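You operate a simulated robot arm through the tools that you are given. There is no shell and no other tool.

You are at the controls of a simulated robot arm. One attempt, no reset.

JOB
With the key off, swap the burnt fan relay for the one that the fan relay label asks for.
Fine: Choose among the three grey relays on the brown dash and leave the burnt one there; then key on so the fan turns; don't start the engine. Leave the other controls and parts alone. Set down upright: burnt relay, what you pick out.

It is judged by the outcome, as a careful person would: the job done as asked, and still so three seconds after it is handed in. It fails if anything else is knocked over, pushed out of place, dropped, spilled or broken.

ROBOT AND FRAMES
A 7-joint arm with a fingered hand, fixed in place. Base frame: the origin is on the floor under the middle of its stand, x ahead of it, y to its left, z up. Units: m, degrees, N and s.
With the tool pointing down near the work surface it reaches from about 0.1 to 0.56 m from the base axis. Its first joint turns from -166.0 to 166.0 degrees. Payload 4.9 kg.
The TCP is the grasp point between the finger pads, 0.032 m short of the fingertips. In the tool frame z runs along the fingers and y along their closing line. The gripper opens to 0.192 m; its body begins 0.089 m behind the TCP. The gripper is a hand of 3 fingers: y runs from the thumb to the fingers, the wrist lies at [0, 0, -0.267] in the tool frame, and closing takes about 1.5 s.
Orientation is that of the tool frame in the base frame, as [roll, pitch, yaw] about the fixed x, y, z axes, in that order (R = Rz(yaw) Ry(pitch) Rx(roll)). With the fingers straight down and closing along the base's y, the tool's x points along the base's -x, its y along +y and its z along -z.

CONTROLS
- The arm moves only by the tool arm_command. Its argument "rows" is a list of rows, each a list of 2 entries, a list of its own where there are three numbers: the turn, a rotation vector about the tool's x, y, z in degrees, then the shift along the tool's x, y, z in m. In form: [[[rx, ry, rz], [tx, ty, tz]], ...]. A call has 1 to 20 rows; each row is the pose to reach, as a shift and turn from the pose commanded when the call began, along the tool's axes at that moment. "claw" is the opening, from 0 (shut) to 1 (fully open), set as the call begins (left out, the last holds). A row lasts 0.2 s, in which the tool goes at most 0.05 m and 8.6 degrees; a call with a longer step from one row to the next is refused whole, and so is a gripper value outside its range. Where a pose cannot be reached the arm comes as near as it can. A force on the tool above 90 N (or 10 N above the force at the start of the call, whichever is more), or a blocked arm, ends the call early, and 0.2 s more pass. The fingers move at their own pace (about 0.153 m/s each) and stop on an object; they squeeze with about 32 N. The grip force told is the motor's: it shows also when the fingers shut on nothing. Time passes only in rows, and 0.2 s behind the last, so rows that repeat a pose let the fingers close. The reply holds the time, the measured pose of the TCP, the force on the tool along the base axes, the opening and the grip force, in the units named above and with some noise, with the torque about the TCP (base axes, N m) and any sound that the robot's microphone picked up.
- Cameras (640 x 400 px; columns grow to the right, rows downward): "scene" is fixed at [0.3999, -0.5056, 1.7783]; the picture's right is [0.97, -0.22, 0.00], its down [-0.13, -0.58, -0.80] and it looks along [0.18, 0.78, -0.60] (base axes); focal length 365 px, centre (320, 200). "wrist" rides on the gripper at [0.08, -0.046, -0.113] in the tool frame; the picture's right is [0.50, 0.87, 0.00], its down [-0.67, 0.39, -0.63] and it looks along [-0.55, 0.32, 0.78] (tool axes); focal length 226 px, centre (320, 200). There is no depth. A picture from a camera that has moved, and an enlarged one, comes with that camera's place and axes in the base frame and with its lens. The place of the scene camera against the robot may be out by one fixed shift of up to 0.018 m in any direction.
- grab_frame(camera): a new picture of that camera. No time passes.
- curl_fingers(finger1, finger2, thumb_bend): sets how far each is bent, from 0 (flat) to 1 (curled in); at 0.3 the hand is open as for a grip, at 0.7 the pads meet at the TCP. One left out holds its place. A second passes; each finger stops where it meets its share of the squeeze, and holds until it gets a number again. A gripper value or a shape takes the hand back. It gives what a move gives, with no picture; readings hold the bend of each and the force on the fingers (four entries, about 0 where the hand has none), thumb and palm.
- grasp_type(shape): the hand has 3 fingers and takes this shape, open, in about a second: jaw (thumb against the fingers, like two jaws); tri (thumb and two fingers); tip (a fingertip pinch); poke (one finger out to press); point (the index stretched); flat (the hand flat); cup (the hand cupped); fist (a fist). The gripper value then closes the fingers along that shape, each until it touches; the sizes above hold for jaw. It gives what a move gives, with no picture.
- inspect(camera, box): a new picture of the part [left, top, right, bottom] of that camera's present view, enlarged. No time passes.
- job_done(): hands the job in; it is judged then, once.

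Nothing tells you positions but the pictures and the camera data. Unless the task says otherwise, let go and move clear before handing in.

The tools are called after "Request:" as a command line: name --argument value ..., lists and objects as JSON in quotes. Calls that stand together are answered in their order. arm_command: Moves the arm, as the interface text tells. Its arguments: {"type":"object","properties":{"rows":{"type":"array","items":{"type":"array"}},"claw":{"type":"number"}},"required":["rows"]} The other tools are called the same way: grasp_type (shape) gives the hand a shape; curl_fingers (finger1, finger2, thumb_bend) moves the fingers one by one; grab_frame (camera) takes a picture; inspect (camera, box) takes an enlarged picture of a part of a camera's view; job_done () hands the job in.

At the start:

```text
time_s: 0.0
eef_pos: [0.2614, 0.3832, 1.368]
orientation: [-180.0, 0.0, -179.9]
contact_force: [0.5, 0.8, -0.3]
torque: [0.0, 0.01, 0.01]
opening: 0.1919
gripper_force: 0.1
shape: jaw
bend: [0.3, 0.3, 0.3]
finger forces: [0.0, 0.0, 0.0, 0.0, 0.1, 0.1]
```

scene: 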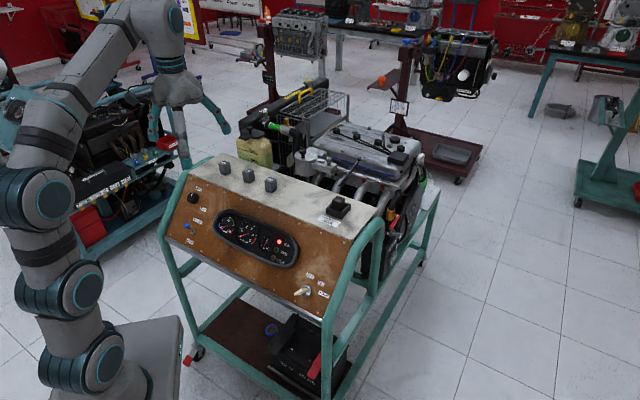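
wrist: 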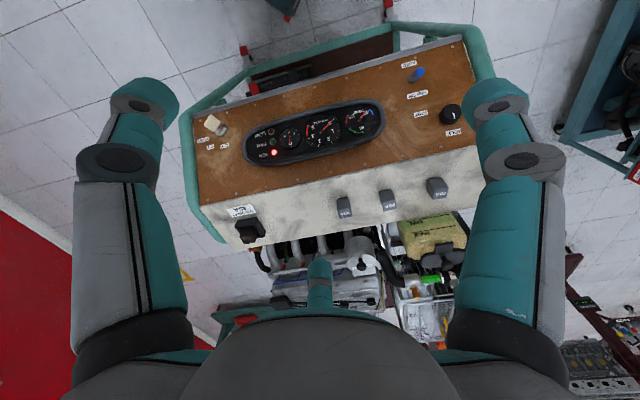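

I see an engine test stand with a brown dash panel, three grey relays on the top shelf, a burnt (black) relay in a socket with a label on the right, and a key at lower right of the panel. I'll zoom in for details before moving.

Request:
inspect --camera "scene" --box '[300, 180, 380, 230]'

Request:
inspect --camera "scene" --box '[200, 150, 296, 210]'

Request:
inspect --camera "scene" --box '[270, 260, 350, 310]'

Request:
inspect --camera "wrist" --box '[190, 190, 290, 253]'

Request:
inspect --camera "wrist" --box '[320, 160, 460, 248]'

Request:
inspect --camera "scene" --box '[150, 140, 390, 290]'

```text
8.00 times, centred on (340, 205) of scene
camera zoom: at [0.3999, -0.5056, 1.7783], right [0.97, -0.22, 0.0], down [-0.13, -0.58, -0.8], along [0.18, 0.78, -0.6], focal length 2920 px, centre (160, 160)
```

zoom: 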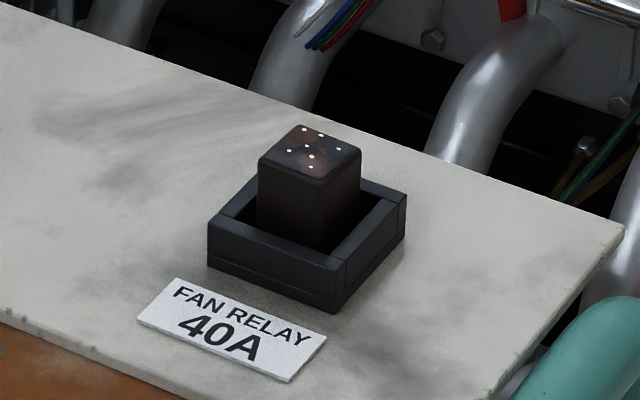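

```text
6.67 times, centred on (248, 180) of scene
camera zoom: at [0.3999, -0.5056, 1.7783], right [0.97, -0.22, 0.0], down [-0.13, -0.58, -0.8], along [0.18, 0.78, -0.6], focal length 2433 px, centre (800, 333)
```

zoom: 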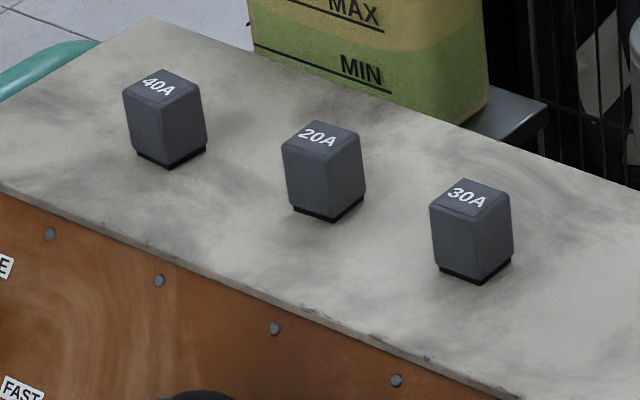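

```text
8.00 times, centred on (310, 285) of scene
camera zoom: at [0.3999, -0.5056, 1.7783], right [0.97, -0.22, 0.0], down [-0.13, -0.58, -0.8], along [0.18, 0.78, -0.6], focal length 2920 px, centre (400, -480)
```

zoom: 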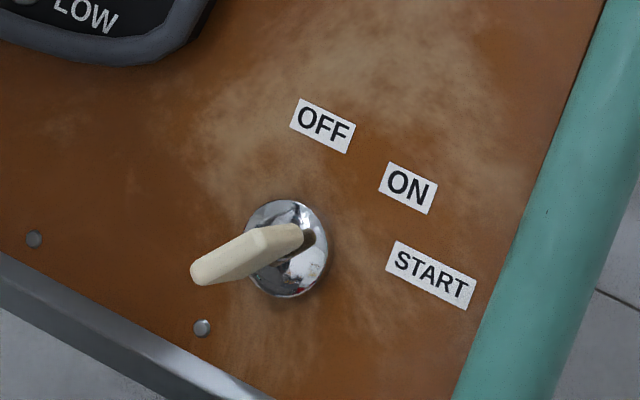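

```text
6.35 times, centred on (240, 222) of wrist
camera zoom: at [0.1828, 0.3363, 1.4796], right [-0.5, 0.87, 0.0], down [0.67, 0.39, 0.63], along [0.55, 0.32, -0.78], focal length 1435 px, centre (828, 64)
```

zoom: 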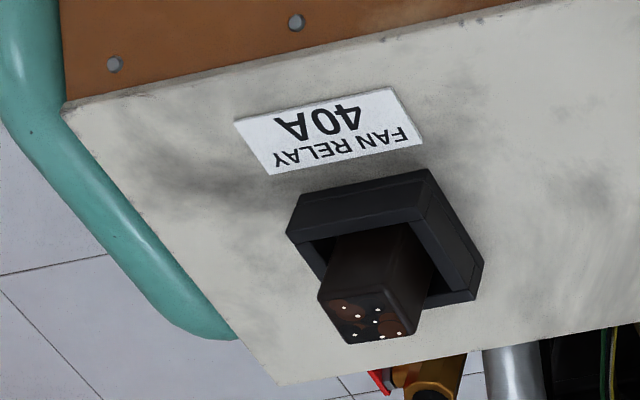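

```text
4.55 times, centred on (390, 204) of wrist
camera zoom: at [0.1828, 0.3363, 1.4796], right [-0.5, 0.87, 0.0], down [0.67, 0.39, 0.63], along [0.55, 0.32, -0.78], focal length 1028 px, centre (2, 182)
```

zoom: 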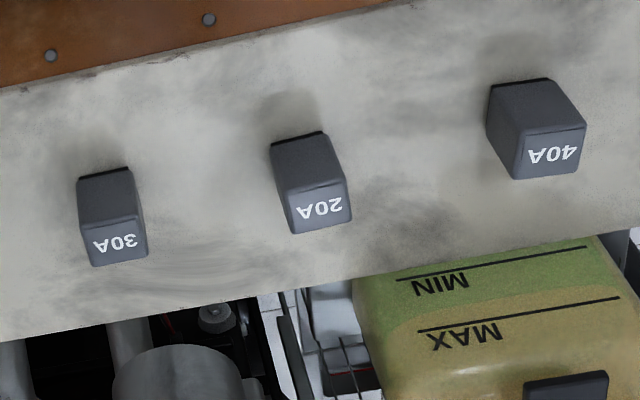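

```text
2.67 times, centred on (270, 215) of scene
camera zoom: at [0.3999, -0.5056, 1.7783], right [0.97, -0.22, 0.0], down [-0.13, -0.58, -0.8], along [0.18, 0.78, -0.6], focal length 973 px, centre (453, 160)
```

zoom: 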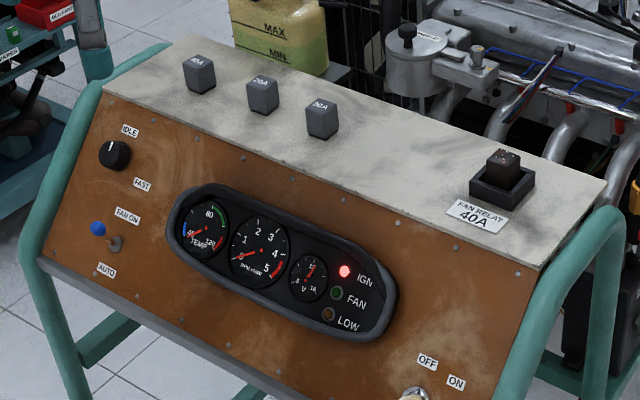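

The IGN lamp on the gauge cluster looks lit, so the key may be in ON now. I'll zoom in on the key and lamps from both cameras to be sure.

Request:
inspect --camera "wrist" --box '[190, 105, 254, 155]'

Request:
inspect --camera "wrist" --box '[240, 90, 400, 190]'

Request:
inspect --camera "scene" --box '[285, 270, 325, 300]'

Request:
inspect --camera "scene" --box '[0, 100, 240, 300]'

```text
8.00 times, centred on (222, 130) of wrist
camera zoom: at [0.1828, 0.3363, 1.4796], right [-0.5, 0.87, 0.0], down [0.67, 0.39, 0.63], along [0.55, 0.32, -0.78], focal length 1808 px, centre (1104, 760)
```

zoom: 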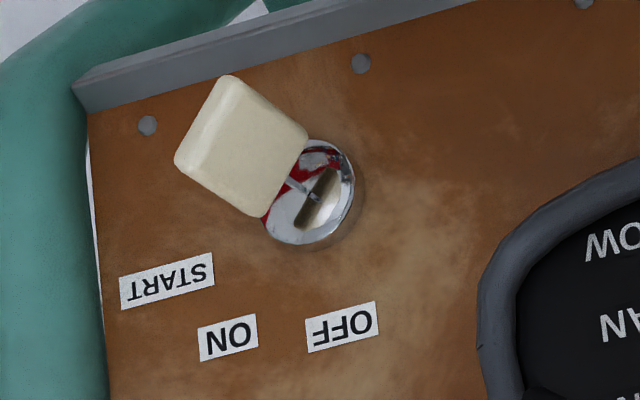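

```text
4.00 times, centred on (320, 140) of wrist
camera zoom: at [0.1828, 0.3363, 1.4796], right [-0.5, 0.87, 0.0], down [0.67, 0.39, 0.63], along [0.55, 0.32, -0.78], focal length 904 px, centre (320, 440)
```

zoom: 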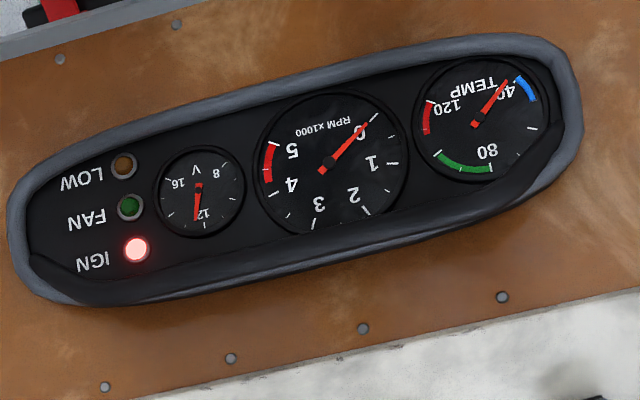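

```text
13.33 times, centred on (305, 285) of scene
camera zoom: at [0.3999, -0.5056, 1.7783], right [0.97, -0.22, 0.0], down [-0.13, -0.58, -0.8], along [0.18, 0.78, -0.6], focal length 4867 px, centre (520, -933)
```

zoom: 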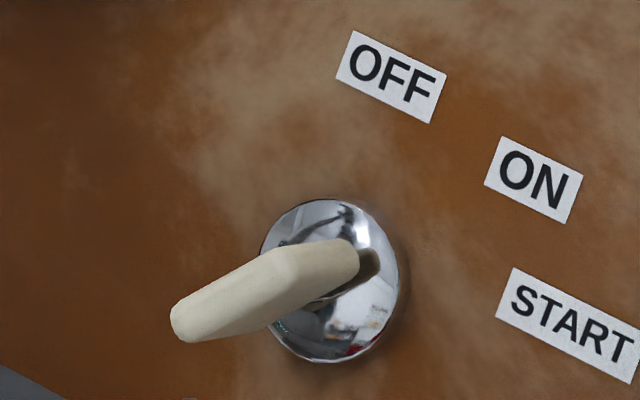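

```text
2.00 times, centred on (120, 200) of scene
camera zoom: at [0.3999, -0.5056, 1.7783], right [0.97, -0.22, 0.0], down [-0.13, -0.58, -0.8], along [0.18, 0.78, -0.6], focal length 730 px, centre (720, 200)
```

zoom: 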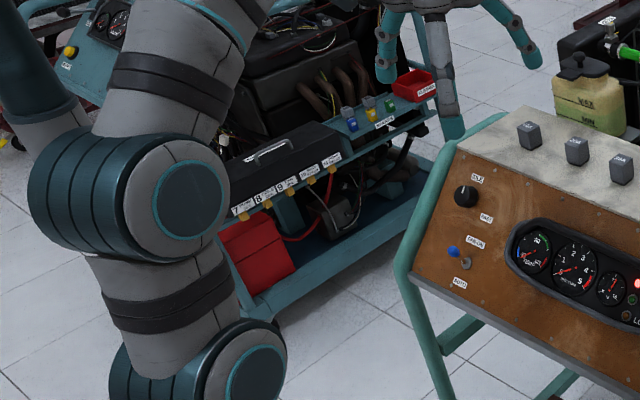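

The IGN lamp is lit, the voltmeter reads 12 V and the key slot points at ON, so the key must be turned OFF first. I estimate the lock at about (0.52, 0.21, 0.89), on a panel inclined at about 41°. I'll move to a standoff square to the panel and look with the wrist camera.

Request:
arm_command --rows '[[[-2.5, -2.33, -0.3], [-0.0158, -0.0209, 0.025]], [[-5, -4.67, -0.6], [-0.0317, -0.0418, 0.05]], [[-7.5, -7, -0.92], [-0.0475, -0.0628, 0.075]], [[-10, -9.33, -1.2], [-0.0633, -0.0837, 0.1]], [[-12.5, -11.67, -1.5], [-0.0792, -0.1046, 0.125]], [[-15, -14, -1.83], [-0.095, -0.1255, 0.15]], [[-17.5, -16.33, -2.1], [-0.111, -0.1464, 0.175]], [[-20, -18.67, -2.4], [-0.1267, -0.1673, 0.2]], [[-22.5, -21, -2.75], [-0.1425, -0.1883, 0.225]], [[-25, -23.33, -3.05], [-0.1583, -0.2092, 0.25]], [[-27.5, -25.67, -3.36], [-0.1742, -0.23, 0.275]], [[-29.95, -28, -3.66], [-0.19, -0.251, 0.3]]]'

Request:
grab_frame --camera "wrist"

Request:
grab_frame --camera "scene"

```text
time_s: 2.6
eef_pos: [0.4514, 0.1304, 1.0674]
orientation: [148.3, 27.7, 175.9]
contact_force: [0.9, 0.7, 0.0]
torque: [-0.01, -0.02, 0.01]
opening: 0.1918
gripper_force: 0.1
shape: jaw
bend: [0.3, 0.3, 0.3]
finger forces: [0.0, 0.0, 0.0, 0.0, 0.0, 0.0]
```

```text
taken
camera wrist: at [0.3421, 0.0392, 1.0932], right [-0.6, 0.78, 0.17], down [0.25, -0.02, 0.97], along [0.76, 0.62, -0.18], focal length 226 px, centre (320, 200)
```

wrist: 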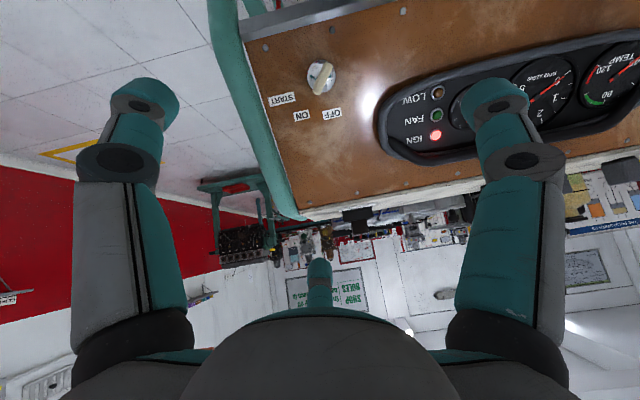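

```text
taken
```

scene: 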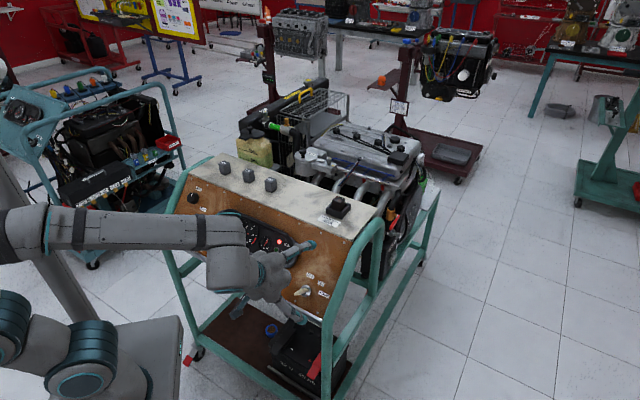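

The arm reached the standoff and the key, its labels and the lamps are in the wrist view. I'll zoom in here to work out the exact key position and the panel orientation.

Request:
inspect --camera "wrist" --box '[256, 40, 384, 120]'

Request:
inspect --camera "wrist" --box '[230, 0, 470, 150]'

Request:
inspect --camera "scene" --box '[180, 200, 340, 320]'

```text
5.00 times, centred on (320, 80) of wrist
camera zoom: at [0.3421, 0.0392, 1.0932], right [-0.6, 0.78, 0.17], down [0.25, -0.02, 0.97], along [0.76, 0.62, -0.18], focal length 1130 px, centre (320, 800)
```

zoom: 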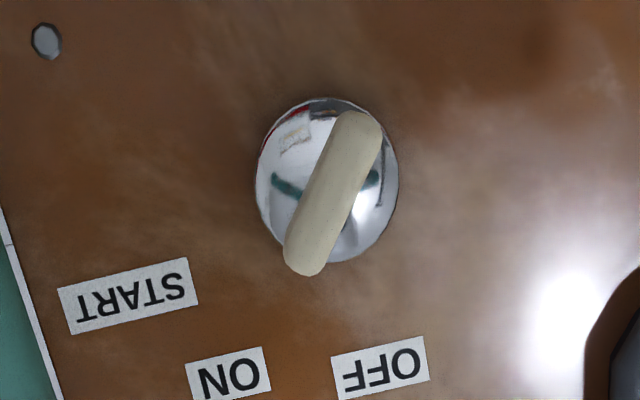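

```text
2.67 times, centred on (350, 75) of wrist
camera zoom: at [0.3421, 0.0392, 1.0932], right [-0.6, 0.78, 0.17], down [0.25, -0.02, 0.97], along [0.76, 0.62, -0.18], focal length 603 px, centre (240, 533)
```

zoom: 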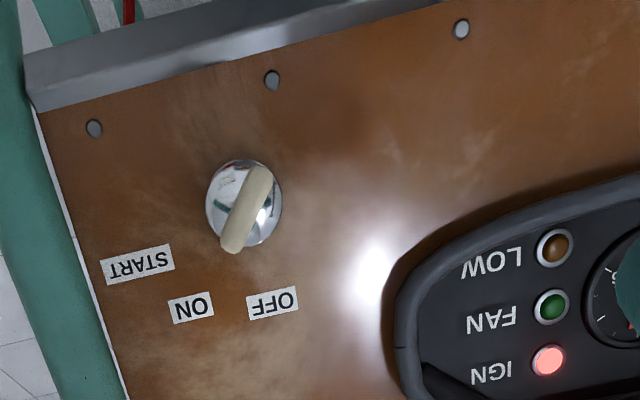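

```text
3.33 times, centred on (260, 260) of scene
camera zoom: at [0.3999, -0.5056, 1.7783], right [0.97, -0.22, 0.0], down [-0.13, -0.58, -0.8], along [0.18, 0.78, -0.6], focal length 1217 px, centre (520, 0)
```

zoom: 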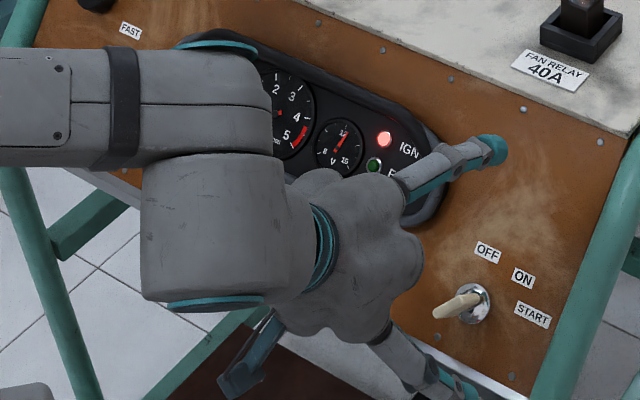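

Triangulating from the two wrist views puts the lock at (0.521, 0.223, 0.887), with the panel facing 45° and tilted about 47.7°. The bow is about 37 mm wide, 9 mm thick and sticks out 52 mm. Before approaching, I'll close the hand in free air to see how its shapes meet.

Request:
arm_command --rows '[[[0, 0, 0], [0, 0, 0]], [[0, 0, 0], [0, 0, 0]], [[0, 0, 0], [0, 0, 0]], [[0, 0, 0], [0, 0, 0]], [[0, 0, 0], [0, 0, 0]], [[0, 0, 0], [0, 0, 0]], [[0, 0, 0], [0, 0, 0]]]' --claw 0.25

Request:
grab_frame --camera "wrist"

Request:
inspect --camera "scene" --box '[200, 220, 340, 320]'

Request:
grasp_type --shape "tip"

Request:
arm_command --rows '[[[0, 0, 0], [0, 0, 0]], [[0, 0, 0], [0, 0, 0]], [[0, 0, 0], [0, 0, 0]], [[0, 0, 0], [0, 0, 0]], [[0, 0, 0], [0, 0, 0]], [[0, 0, 0], [0, 0, 0]], [[0, 0, 0], [0, 0, 0]]]' --claw 0.25

Request:
grab_frame --camera "wrist"

Request:
inspect --camera "scene" --box '[200, 220, 340, 320]'

```text
time_s: 4.2
eef_pos: [0.4515, 0.1314, 1.0673]
orientation: [148.4, 27.5, 175.9]
contact_force: [-0.1, -0.7, -0.4]
torque: [0.02, 0.02, -0.01]
opening: 0.0484
gripper_force: 0.2
shape: jaw
bend: [0.78, 0.78, 0.7]
finger forces: [0.0, 0.0, 0.0, 0.0, 0.0, 0.1]
```

```text
taken
camera wrist: at [0.3419, 0.0393, 1.0931], right [-0.6, 0.78, 0.17], down [0.25, -0.02, 0.97], along [0.76, 0.62, -0.18], focal length 226 px, centre (320, 200)
```

wrist: 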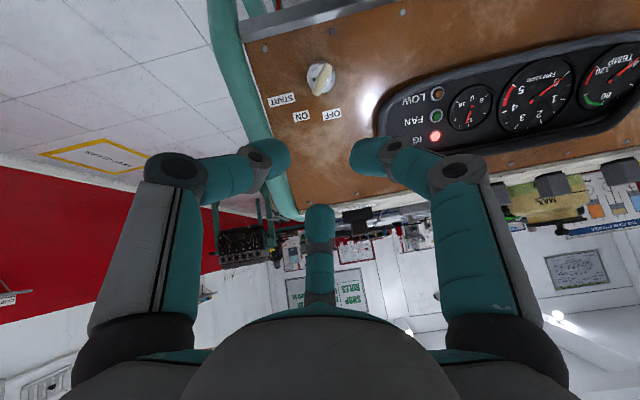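

```text
4.00 times, centred on (270, 270) of scene
camera zoom: at [0.3999, -0.5056, 1.7783], right [0.97, -0.22, 0.0], down [-0.13, -0.58, -0.8], along [0.18, 0.78, -0.6], focal length 1460 px, centre (520, -80)
```

zoom: 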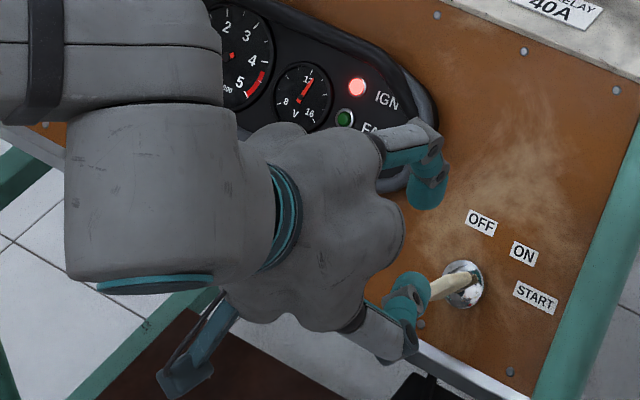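

```text
time_s: 5.1
eef_pos: [0.4524, 0.1315, 1.0661]
orientation: [148.5, 27.5, 175.9]
contact_force: [0.2, 0.1, -0.8]
torque: [0.02, 0.03, 0.0]
opening: 0.1919
gripper_force: 0.1
shape: tip
bend: [0.3, 0.3, 0.3]
finger forces: [0.1, 0.0, 0.0, 0.0, 0.0, 0.0]
```

```text
time_s: 6.7
eef_pos: [0.452, 0.1307, 1.0661]
orientation: [148.4, 27.5, 175.9]
contact_force: [-0.2, -0.2, -0.3]
torque: [0.02, 0.01, 0.0]
opening: 0.0484
gripper_force: 0.2
shape: tip
bend: [0.78, 0.78, 0.7]
finger forces: [0.0, 0.0, 0.1, 0.0, 0.0, 0.1]
```

```text
taken
camera wrist: at [0.3419, 0.0393, 1.0931], right [-0.6, 0.78, 0.17], down [0.25, -0.02, 0.97], along [0.76, 0.62, -0.18], focal length 226 px, centre (320, 200)
```

wrist: 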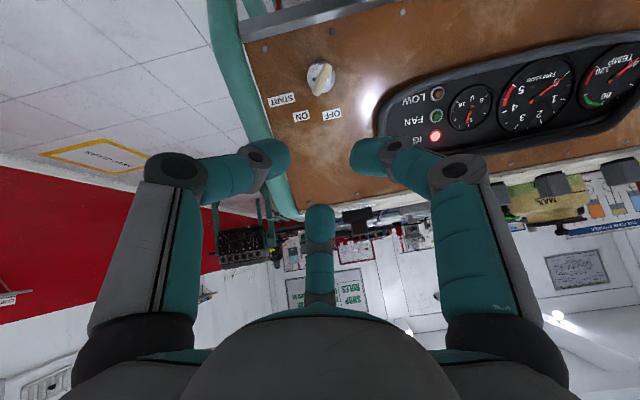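

```text
4.00 times, centred on (270, 270) of scene
camera zoom: at [0.3999, -0.5056, 1.7783], right [0.97, -0.22, 0.0], down [-0.13, -0.58, -0.8], along [0.18, 0.78, -0.6], focal length 1460 px, centre (520, -80)
```

zoom: 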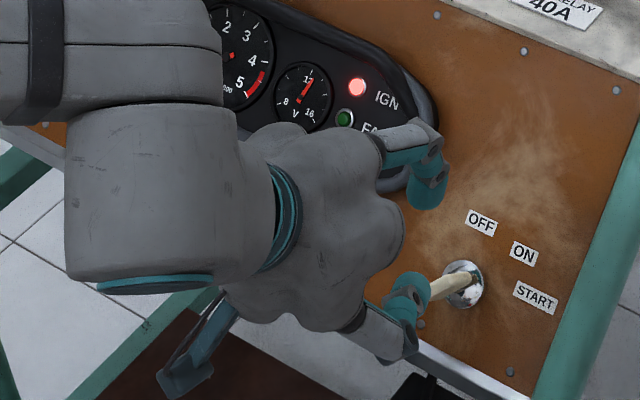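

In free air the hand closes as three fingers at 120° with the thumb at tool −y, and the "tip" shape looks the same as "jaw". I'll line up square to the panel over the key axis, with tool x along the bow, at about 13 cm standoff, and check.

Request:
arm_command --rows '[[[-0.84, -2.25, -0.75], [0.0146, -0.0075, 0.0274]], [[-1.69, -4.5, -1.5], [0.0291, -0.015, 0.0547]], [[-2.53, -6.74, -2.25], [0.0437, -0.0225, 0.0821]], [[-2.53, -6.74, -2.25], [0.0437, -0.0225, 0.0821]]]' --claw 0.25

Request:
grab_frame --camera "wrist"

Request:
inspect --camera "wrist" --box '[240, 20, 400, 120]'

Request:
inspect --camera "scene" --box '[240, 230, 360, 320]'

```text
time_s: 7.7
eef_pos: [0.4506, 0.1551, 0.9768]
orientation: [144.9, 34.5, 173.8]
contact_force: [0.4, -0.1, -1.0]
torque: [-0.03, 0.01, -0.01]
opening: 0.0481
gripper_force: 0.0
shape: tip
bend: [0.78, 0.78, 0.7]
finger forces: [0.0, 0.1, 0.0, 0.1, 0.0, 0.0]
```

```text
taken
camera wrist: at [0.3378, 0.0637, 0.9856], right [-0.61, 0.78, 0.13], down [0.13, -0.06, 0.99], along [0.78, 0.62, -0.06], focal length 226 px, centre (320, 200)
```

wrist: 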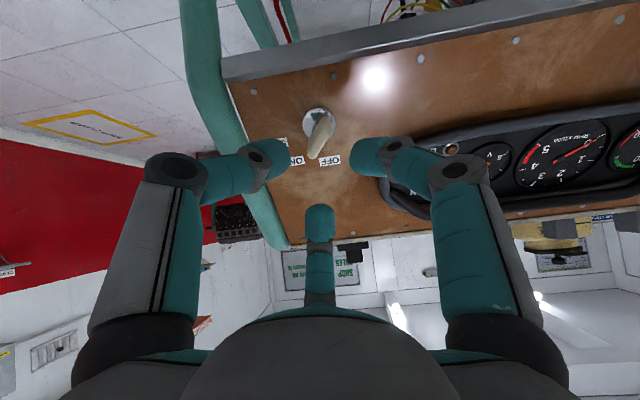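

```text
4.00 times, centred on (320, 70) of wrist
camera zoom: at [0.3378, 0.0637, 0.9856], right [-0.61, 0.78, 0.13], down [0.13, -0.06, 0.99], along [0.78, 0.62, -0.06], focal length 904 px, centre (320, 720)
```

zoom: 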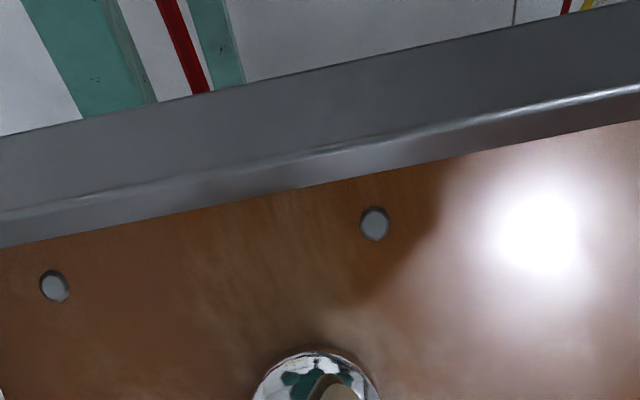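

```text
4.44 times, centred on (300, 275) of scene
camera zoom: at [0.3999, -0.5056, 1.7783], right [0.97, -0.22, 0.0], down [-0.13, -0.58, -0.8], along [0.18, 0.78, -0.6], focal length 1622 px, centre (409, -133)
```

zoom: 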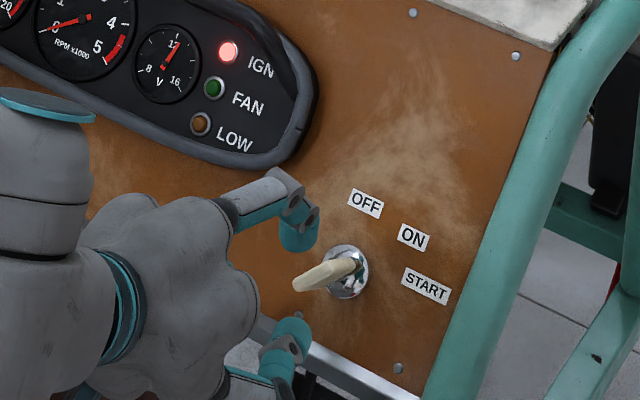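

The alignment looks right, with the lock at column 319, just under the TCP axis. I'll zoom in once more on the bow for its yaw before going in.

Request:
inspect --camera "wrist" --box '[280, 95, 360, 170]'

Request:
arm_command --rows '[[[0, 0, 0], [0, 0, 0]], [[0, 0, 0], [0, 0, 0]]]'

```text
5.33 times, centred on (320, 132) of wrist
camera zoom: at [0.3378, 0.0637, 0.9856], right [-0.61, 0.78, 0.13], down [0.13, -0.06, 0.99], along [0.78, 0.62, -0.06], focal length 1206 px, centre (320, 560)
```

zoom: 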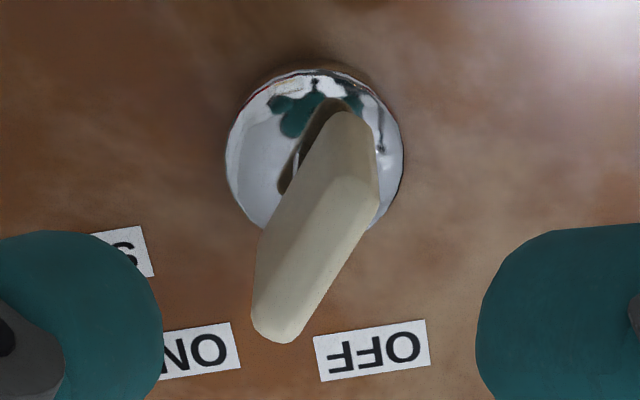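

```text
time_s: 8.3
eef_pos: [0.4499, 0.1552, 0.9774]
orientation: [144.9, 34.5, 173.8]
contact_force: [-0.5, 0.1, -0.3]
torque: [0.04, -0.01, -0.01]
opening: 0.0483
gripper_force: 0.1
shape: tip
bend: [0.78, 0.78, 0.7]
finger forces: [0.1, 0.1, 0.0, 0.0, 0.0, 0.0]
```

The bow's angle is about 37° from "up", so I'll bias the hand slightly toward OFF by turning it −4°. Next I'll descend along the key axis with the fingers just wide enough to straddle the bow.

Request:
arm_command --rows '[[[0, 0, -2], [-0.0003, -0.001, 0.01]], [[0, 0, -4], [-0.0005, -0.002, 0.02]], [[0, 0, -4], [-0.0005, -0.002, 0.033]], [[0, 0, -4], [-0.0005, -0.002, 0.046]], [[0, 0, -4], [-0.0005, -0.002, 0.058]], [[0, 0, -4], [-0.0005, -0.002, 0.068]], [[0, 0, -4], [-0.0005, -0.002, 0.068]]]' --claw 0.3

Request:
grab_frame --camera "wrist"

Request:
inspect --camera "wrist" --box '[240, 80, 400, 220]'

Request:
inspect --camera "scene" --box '[260, 240, 360, 320]'

```text
time_s: 9.9
eef_pos: [0.4887, 0.1887, 0.9276]
orientation: [147.2, 36.7, 177.9]
contact_force: [0.2, 0.0, 0.4]
torque: [-0.04, 0.02, -0.04]
opening: 0.0573
gripper_force: 0.0
shape: tip
bend: [0.48, 0.48, 0.7]
finger forces: [0.1, 0.1, 0.1, 0.0, 0.0, 0.0]
```

```text
taken
camera wrist: at [0.3807, 0.0925, 0.9362], right [-0.65, 0.75, 0.08], down [0.09, -0.02, 1.0], along [0.75, 0.66, -0.06], focal length 226 px, centre (320, 200)
```

wrist: 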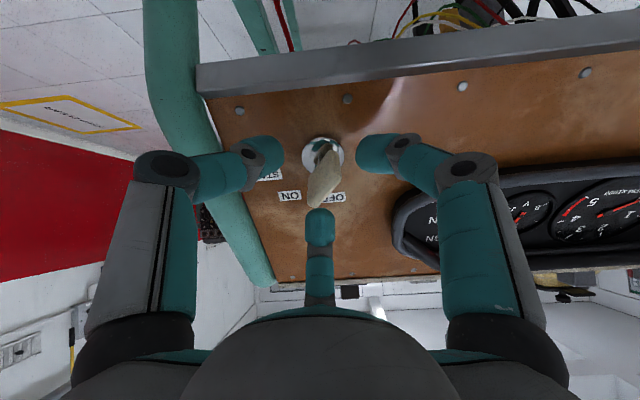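

```text
2.86 times, centred on (320, 150) of wrist
camera zoom: at [0.3807, 0.0925, 0.9362], right [-0.65, 0.75, 0.08], down [0.09, -0.02, 1.0], along [0.75, 0.66, -0.06], focal length 646 px, centre (320, 343)
```

zoom: 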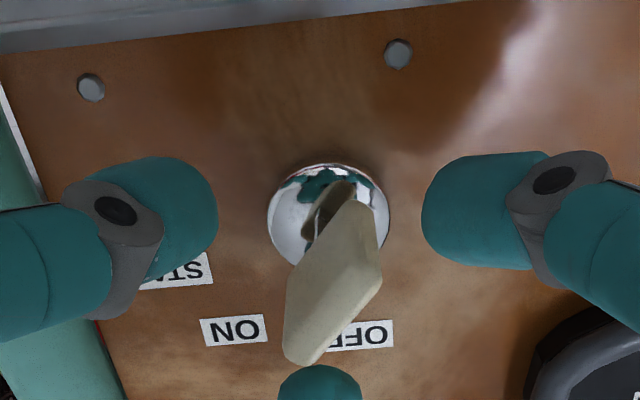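

```text
5.00 times, centred on (310, 280) of scene
camera zoom: at [0.3999, -0.5056, 1.7783], right [0.97, -0.22, 0.0], down [-0.13, -0.58, -0.8], along [0.18, 0.78, -0.6], focal length 1825 px, centre (370, -200)
```

zoom: 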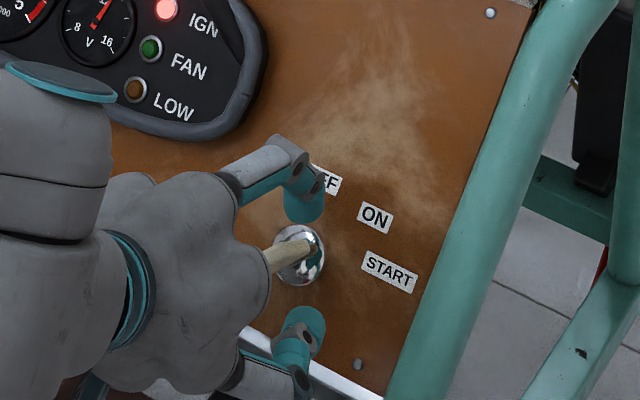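

The fingers straddle the bow and everything is centred within about 2 mm. I'll go 14 mm deeper and then close gently on the bow.

Request:
arm_command --rows '[[[0, 0, 0], [0, 0, 0.007]], [[0, 0, 0], [0, 0, 0.014]], [[0, 0, 0], [0, 0, 0.014]]]' --claw 0.3

Request:
arm_command --rows '[[[0, 0, 0], [0, 0, 0]], [[0, 0, 0], [0, 0, 0]], [[0, 0, 0], [0, 0, 0]], [[0, 0, 0], [0, 0, 0]], [[0, 0, 0], [0, 0, 0]]]' --claw 0.12

Request:
inspect --camera "wrist" --box '[240, 80, 400, 220]'

Request:
inspect --camera "scene" --box '[260, 240, 360, 320]'

```text
time_s: 10.7
eef_pos: [0.4963, 0.197, 0.9193]
orientation: [147.2, 36.7, 177.8]
contact_force: [0.2, -0.6, -0.1]
torque: [0.03, 0.01, -0.02]
opening: 0.0574
gripper_force: 0.1
shape: tip
bend: [0.48, 0.48, 0.7]
finger forces: [0.0, 0.1, 0.1, 0.1, 0.0, 0.1]
```

```text
time_s: 11.9
eef_pos: [0.4959, 0.1975, 0.9189]
orientation: [147.2, 36.8, 178.0]
contact_force: [-3.9, 1.0, 4.4]
torque: [0.12, 0.02, 0.08]
opening: 0.0244
gripper_force: 0.1
shape: tip
bend: [0.58, 0.58, 0.7]
finger forces: [4.0, 3.7, 0.0, 0.0, 0.1, 0.0]
```

```text
2.86 times, centred on (320, 150) of wrist
camera zoom: at [0.3879, 0.1001, 0.9265], right [-0.65, 0.75, 0.08], down [0.09, -0.02, 1.0], along [0.75, 0.66, -0.06], focal length 646 px, centre (320, 343)
```

zoom: 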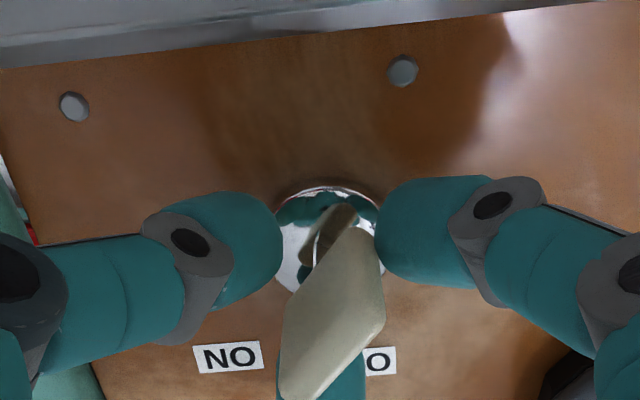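

```text
5.00 times, centred on (310, 280) of scene
camera zoom: at [0.3999, -0.5056, 1.7783], right [0.97, -0.22, 0.0], down [-0.13, -0.58, -0.8], along [0.18, 0.78, -0.6], focal length 1825 px, centre (370, -200)
```

zoom: 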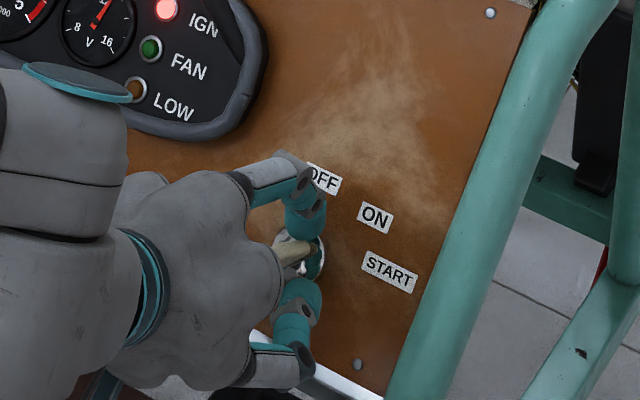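

Both fingers now touch the bow lightly and the thumb isn't on it yet. I'll close a bit more for a three-point hold.

Request:
arm_command --rows '[[[0, 0, 0], [0, 0, 0]], [[0, 0, 0], [0, 0, 0]], [[0, 0, 0], [0, 0, 0]], [[0, 0, 0], [0, 0, 0]], [[0, 0, 0], [0, 0, 0]]]' --claw 0.03

Request:
inspect --camera "wrist" --box '[240, 80, 400, 220]'

Request:
inspect --camera "scene" --box '[260, 240, 360, 320]'

```text
time_s: 13.1
eef_pos: [0.4958, 0.1971, 0.919]
orientation: [147.2, 36.7, 177.9]
contact_force: [-12.2, 4.9, 6.9]
torque: [0.17, 0.2, 0.34]
opening: 0.0077
gripper_force: 0.2
shape: tip
bend: [0.62, 0.63, 0.7]
finger forces: [11.1, 5.3, 0.0, 0.1, 0.0, 0.0]
```

```text
2.86 times, centred on (320, 150) of wrist
camera zoom: at [0.3876, 0.1002, 0.9263], right [-0.65, 0.75, 0.08], down [0.09, -0.02, 1.0], along [0.75, 0.66, -0.06], focal length 646 px, centre (320, 343)
```

zoom: 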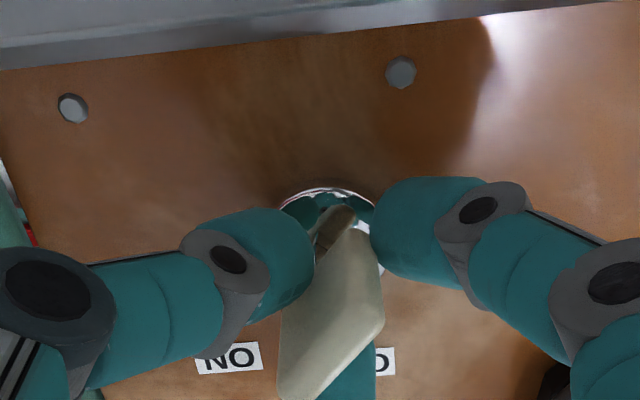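

```text
5.00 times, centred on (310, 280) of scene
camera zoom: at [0.3999, -0.5056, 1.7783], right [0.97, -0.22, 0.0], down [-0.13, -0.58, -0.8], along [0.18, 0.78, -0.6], focal length 1825 px, centre (370, -200)
```

zoom: 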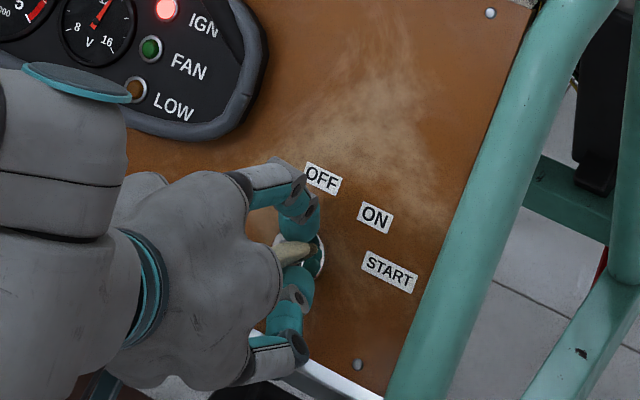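

The bow is held. I'll rotate about the key axis toward OFF in small steps and watch the IGN lamp.

Request:
arm_command --rows '[[[0, 0, -5], [0, 0, 0]], [[0, 0, -10], [0, 0, 0]], [[0, 0, -15], [0, 0, 0]], [[0, 0, -20], [0, 0, 0]], [[0, 0, -20], [0, 0, 0]]]'

Request:
inspect --camera "wrist" --box '[240, 80, 400, 220]'

Request:
inspect --camera "scene" --box '[260, 240, 360, 320]'

```text
time_s: 14.3
eef_pos: [0.4954, 0.1956, 0.9186]
orientation: [163.2, 45.2, -157.9]
contact_force: [-6.9, 4.6, 0.5]
torque: [0.09, 0.16, 0.17]
opening: 0.0069
gripper_force: 0.2
shape: tip
bend: [0.62, 0.65, 0.7]
finger forces: [6.9, 2.6, 0.1, 0.0, 0.1, 0.1]
```

```text
2.86 times, centred on (320, 150) of wrist
camera zoom: at [0.4116, 0.0787, 0.9284], right [-0.8, 0.57, -0.18], down [-0.11, 0.16, 0.98], along [0.59, 0.81, -0.07], focal length 646 px, centre (320, 343)
```

zoom: 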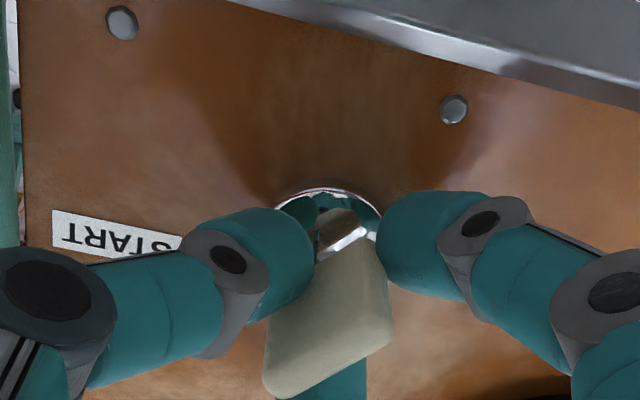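

```text
5.00 times, centred on (310, 280) of scene
camera zoom: at [0.3999, -0.5056, 1.7783], right [0.97, -0.22, 0.0], down [-0.13, -0.58, -0.8], along [0.18, 0.78, -0.6], focal length 1825 px, centre (370, -200)
```

zoom: 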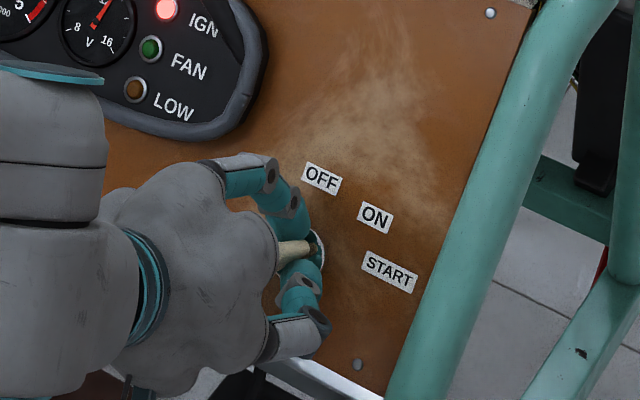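

The key lags the hand a little and IGN is still lit, with forces low. I'll keep turning toward OFF.

Request:
arm_command --rows '[[[0, 0, -5], [0, 0, 0]], [[0, 0, -10], [0, 0, 0]], [[0, 0, -15], [0, 0, 0]], [[0, 0, -20], [0, 0, 0]], [[0, 0, -20], [0, 0, 0]]]'

Request:
inspect --camera "wrist" --box '[240, 80, 400, 220]'

Request:
inspect --camera "scene" --box '[260, 240, 360, 320]'

```text
time_s: 15.5
eef_pos: [0.4969, 0.1972, 0.9198]
orientation: [-175.5, 47.5, -128.9]
contact_force: [-7.7, 4.3, -0.2]
torque: [0.04, 0.15, 0.15]
opening: 0.0066
gripper_force: 0.2
shape: tip
bend: [0.63, 0.65, 0.7]
finger forces: [6.1, 3.5, 0.0, 0.0, 0.1, 0.1]
```

```text
2.86 times, centred on (320, 150) of wrist
camera zoom: at [0.4385, 0.0641, 0.938], right [-0.85, 0.32, -0.41], down [-0.33, 0.28, 0.9], along [0.4, 0.9, -0.14], focal length 646 px, centre (320, 343)
```

zoom: 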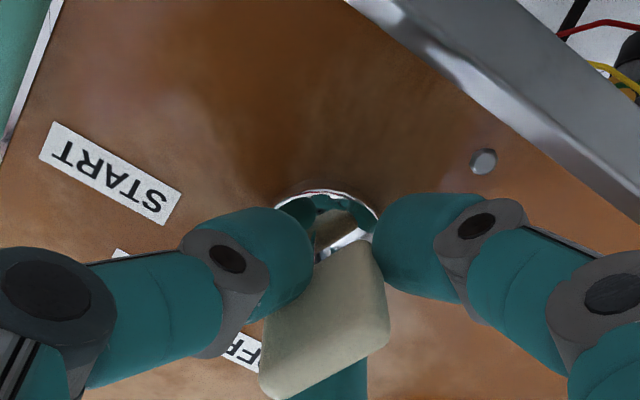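

```text
5.00 times, centred on (310, 280) of scene
camera zoom: at [0.3999, -0.5056, 1.7783], right [0.97, -0.22, 0.0], down [-0.13, -0.58, -0.8], along [0.18, 0.78, -0.6], focal length 1825 px, centre (370, -200)
```

zoom: 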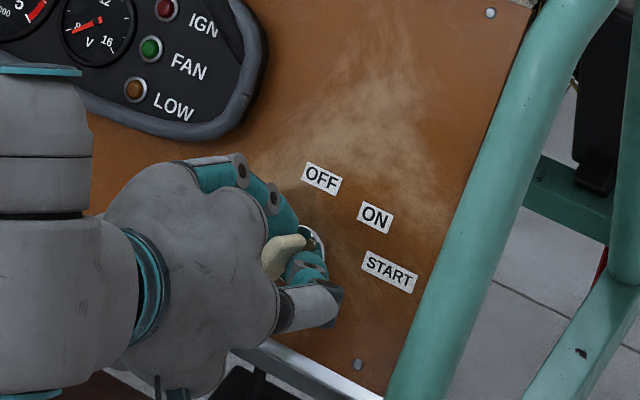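

IGN has gone dark and the volt needle has dropped. I'll turn a little further so the key seats fully at OFF.

Request:
arm_command --rows '[[[0, 0, -4], [0, 0, 0]], [[0, 0, -8], [0, 0, 0]], [[0, 0, -12], [0, 0, 0]], [[0, 0, -12], [0, 0, 0]]]'

Request:
inspect --camera "wrist" --box '[240, 80, 400, 220]'

Request:
inspect --camera "scene" --box '[280, 250, 350, 306]'

```text
time_s: 16.5
eef_pos: [0.4959, 0.1978, 0.9187]
orientation: [-163.0, 45.3, -111.8]
contact_force: [-7.3, -0.3, -0.8]
torque: [-0.02, 0.16, 0.15]
opening: 0.0064
gripper_force: 0.0
shape: tip
bend: [0.63, 0.65, 0.7]
finger forces: [6.2, 3.4, 0.0, 0.0, 0.6, 0.0]
```

```text
2.86 times, centred on (320, 150) of wrist
camera zoom: at [0.4546, 0.0604, 0.947], right [-0.83, 0.15, -0.53], down [-0.47, 0.32, 0.82], along [0.29, 0.94, -0.2], focal length 646 px, centre (320, 343)
```

zoom: 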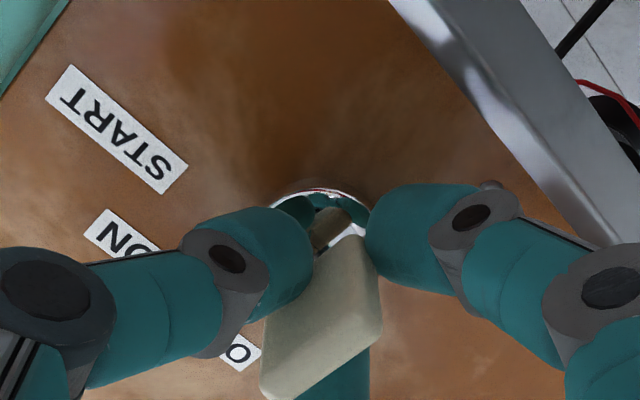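

```text
7.14 times, centred on (315, 278) of scene
camera zoom: at [0.3999, -0.5056, 1.7783], right [0.97, -0.22, 0.0], down [-0.13, -0.58, -0.8], along [0.18, 0.78, -0.6], focal length 2607 px, centre (356, -357)
```

zoom: 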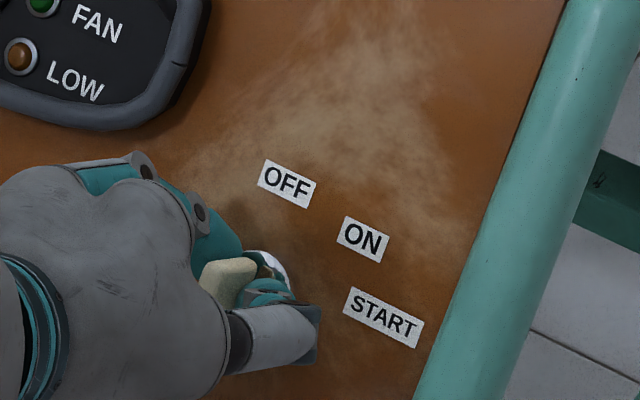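

IGN stays dark. I'll open the fingers and back off to check the key's actual angle.

Request:
arm_command --rows '[[[0, 0, 0], [0, 0, 0]], [[0, 0, 0], [0, 0, 0]], [[0, 0, 0], [0, 0, 0]], [[0, 0, 0], [0, 0, 0]]]' --claw 0.3

Request:
inspect --camera "wrist" --box '[240, 80, 400, 220]'

Request:
arm_command --rows '[[[0, 0, 0], [0, 0, -0.02]], [[0, 0, 0], [0, 0, -0.05]], [[0, 0, 0], [0, 0, -0.08]], [[0, 0, 0], [0, 0, -0.08]]]'

Request:
inspect --camera "wrist" --box '[260, 80, 380, 180]'

Request:
inspect --camera "scene" --box '[280, 250, 350, 306]'

Request:
inspect --camera "scene" --box '[200, 190, 320, 280]'

```text
time_s: 17.5
eef_pos: [0.4968, 0.198, 0.9196]
orientation: [-163.2, 45.3, -111.9]
contact_force: [0.4, 0.2, 0.1]
torque: [0.02, -0.03, 0.0]
opening: 0.0572
gripper_force: 0.1
shape: tip
bend: [0.48, 0.48, 0.7]
finger forces: [0.0, 0.0, 0.1, 0.0, 0.1, 0.0]
```

```text
2.86 times, centred on (320, 150) of wrist
camera zoom: at [0.4547, 0.0605, 0.9472], right [-0.83, 0.15, -0.53], down [-0.47, 0.32, 0.82], along [0.29, 0.94, -0.2], focal length 646 px, centre (320, 343)
```

zoom: 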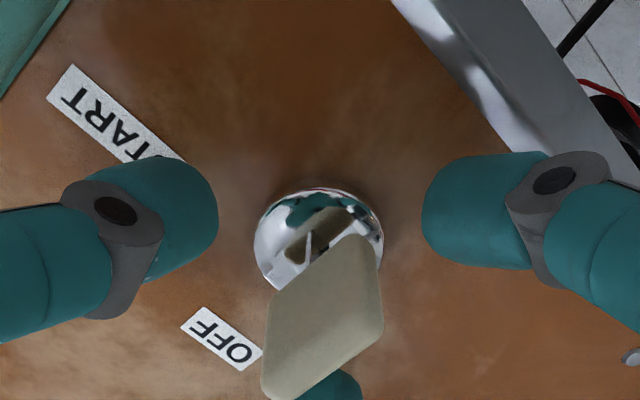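

```text
time_s: 18.5
eef_pos: [0.4554, 0.1567, 0.9728]
orientation: [-163.2, 45.3, -111.9]
contact_force: [-0.1, 0.1, 0.5]
torque: [0.0, 0.01, 0.01]
opening: 0.0569
gripper_force: 0.1
shape: tip
bend: [0.48, 0.48, 0.7]
finger forces: [0.1, 0.0, 0.0, 0.0, 0.1, 0.0]
```

```text
4.00 times, centred on (320, 130) of wrist
camera zoom: at [0.4133, 0.0185, 1.0003], right [-0.83, 0.15, -0.53], down [-0.47, 0.32, 0.82], along [0.29, 0.94, -0.2], focal length 904 px, centre (320, 480)
```

zoom: 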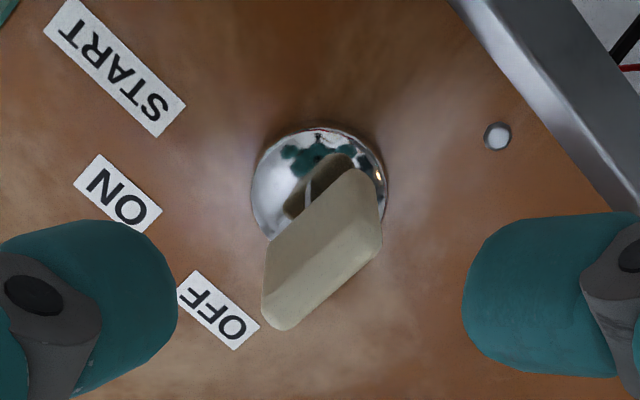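

```text
7.14 times, centred on (315, 278) of scene
camera zoom: at [0.3999, -0.5056, 1.7783], right [0.97, -0.22, 0.0], down [-0.13, -0.58, -0.8], along [0.18, 0.78, -0.6], focal length 2607 px, centre (356, -357)
```

zoom: 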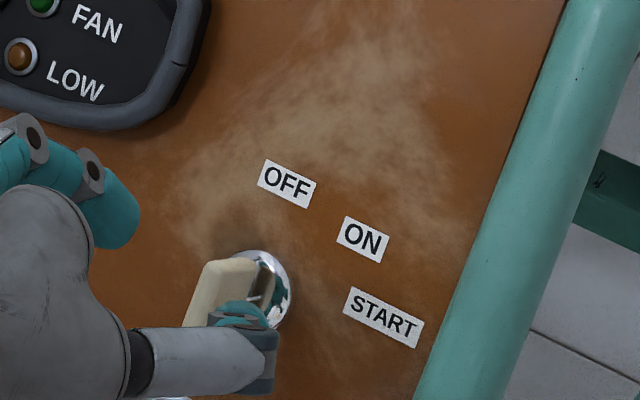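

```text
4.44 times, centred on (260, 235) of scene
camera zoom: at [0.3999, -0.5056, 1.7783], right [0.97, -0.22, 0.0], down [-0.13, -0.58, -0.8], along [0.18, 0.78, -0.6], focal length 1622 px, centre (587, 44)
```

zoom: 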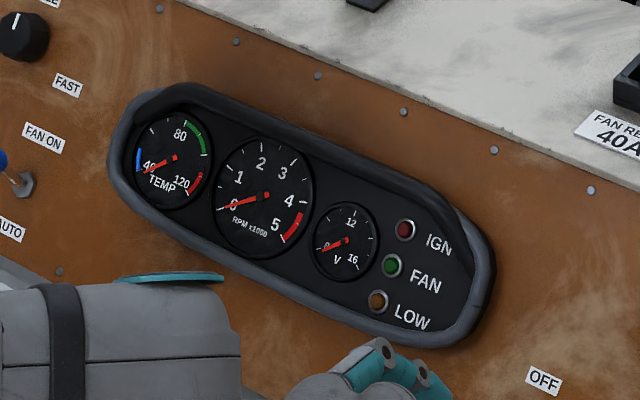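

The key now reads about 4° from straight up, which is OFF; IGN is dark and the voltmeter reads zero. Next I'll back away, rise, and turn the hand so the wrist camera can look at the relays on the shelf.

Request:
arm_command --rows '[[[0, 0, 0], [0, 0, -0.033]], [[0, 0, 0], [0, 0, -0.067]], [[0, 0, 0], [0, 0, -0.1]], [[0, 0, -7.4], [-0.0363, 0.0063, -0.095]], [[0, 0, -14.8], [-0.0725, 0.0127, -0.09]], [[0, 0, -22.2], [-0.1088, 0.019, -0.0844]], [[0, 0, -29.6], [-0.145, 0.0254, -0.0792]], [[0, 0, -37], [-0.1813, 0.0317, -0.074]], [[0, 0, -44.4], [-0.2176, 0.038, -0.0689]], [[0, 0, -51.8], [-0.2538, 0.0444, -0.0637]], [[0, 0, -59.2], [-0.2901, 0.0507, -0.0585]], [[0, 0, -66.6], [-0.3263, 0.0571, -0.0533]], [[0, 0, -74], [-0.3626, 0.0634, -0.0481]], [[0, 0, -74], [-0.3626, 0.0634, -0.0481]]]'

Request:
grab_frame --camera "wrist"

Request:
grab_frame --camera "scene"

```text
time_s: 21.5
eef_pos: [0.4754, 0.4033, 1.2504]
orientation: [-132.4, -0.1, -45.0]
contact_force: [0.4, 0.6, 0.5]
torque: [0.01, 0.01, 0.0]
opening: 0.0576
gripper_force: 0.0
shape: tip
bend: [0.47, 0.47, 0.7]
finger forces: [0.0, 0.0, 0.1, 0.1, 0.0, 0.0]
```

```text
taken
camera wrist: at [0.4943, 0.3082, 1.3603], right [-0.06, -0.77, -0.64], down [-0.99, -0.04, 0.14], along [-0.13, 0.64, -0.76], focal length 226 px, centre (320, 200)
```

wrist: 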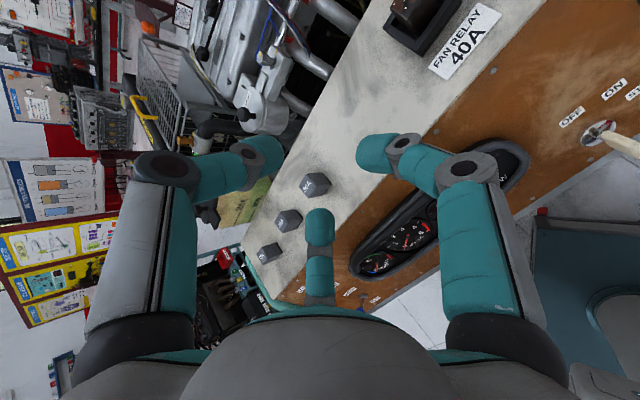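

```text
taken
```

scene: 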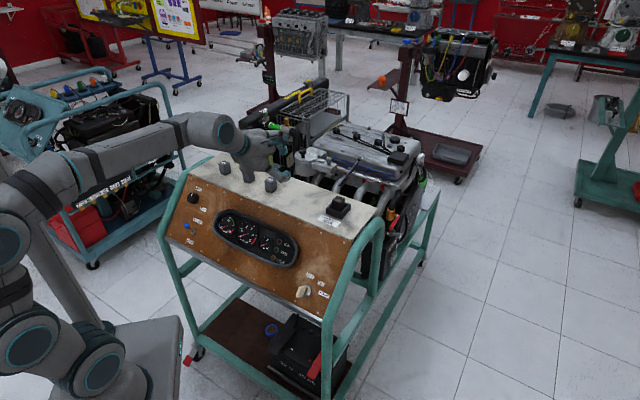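

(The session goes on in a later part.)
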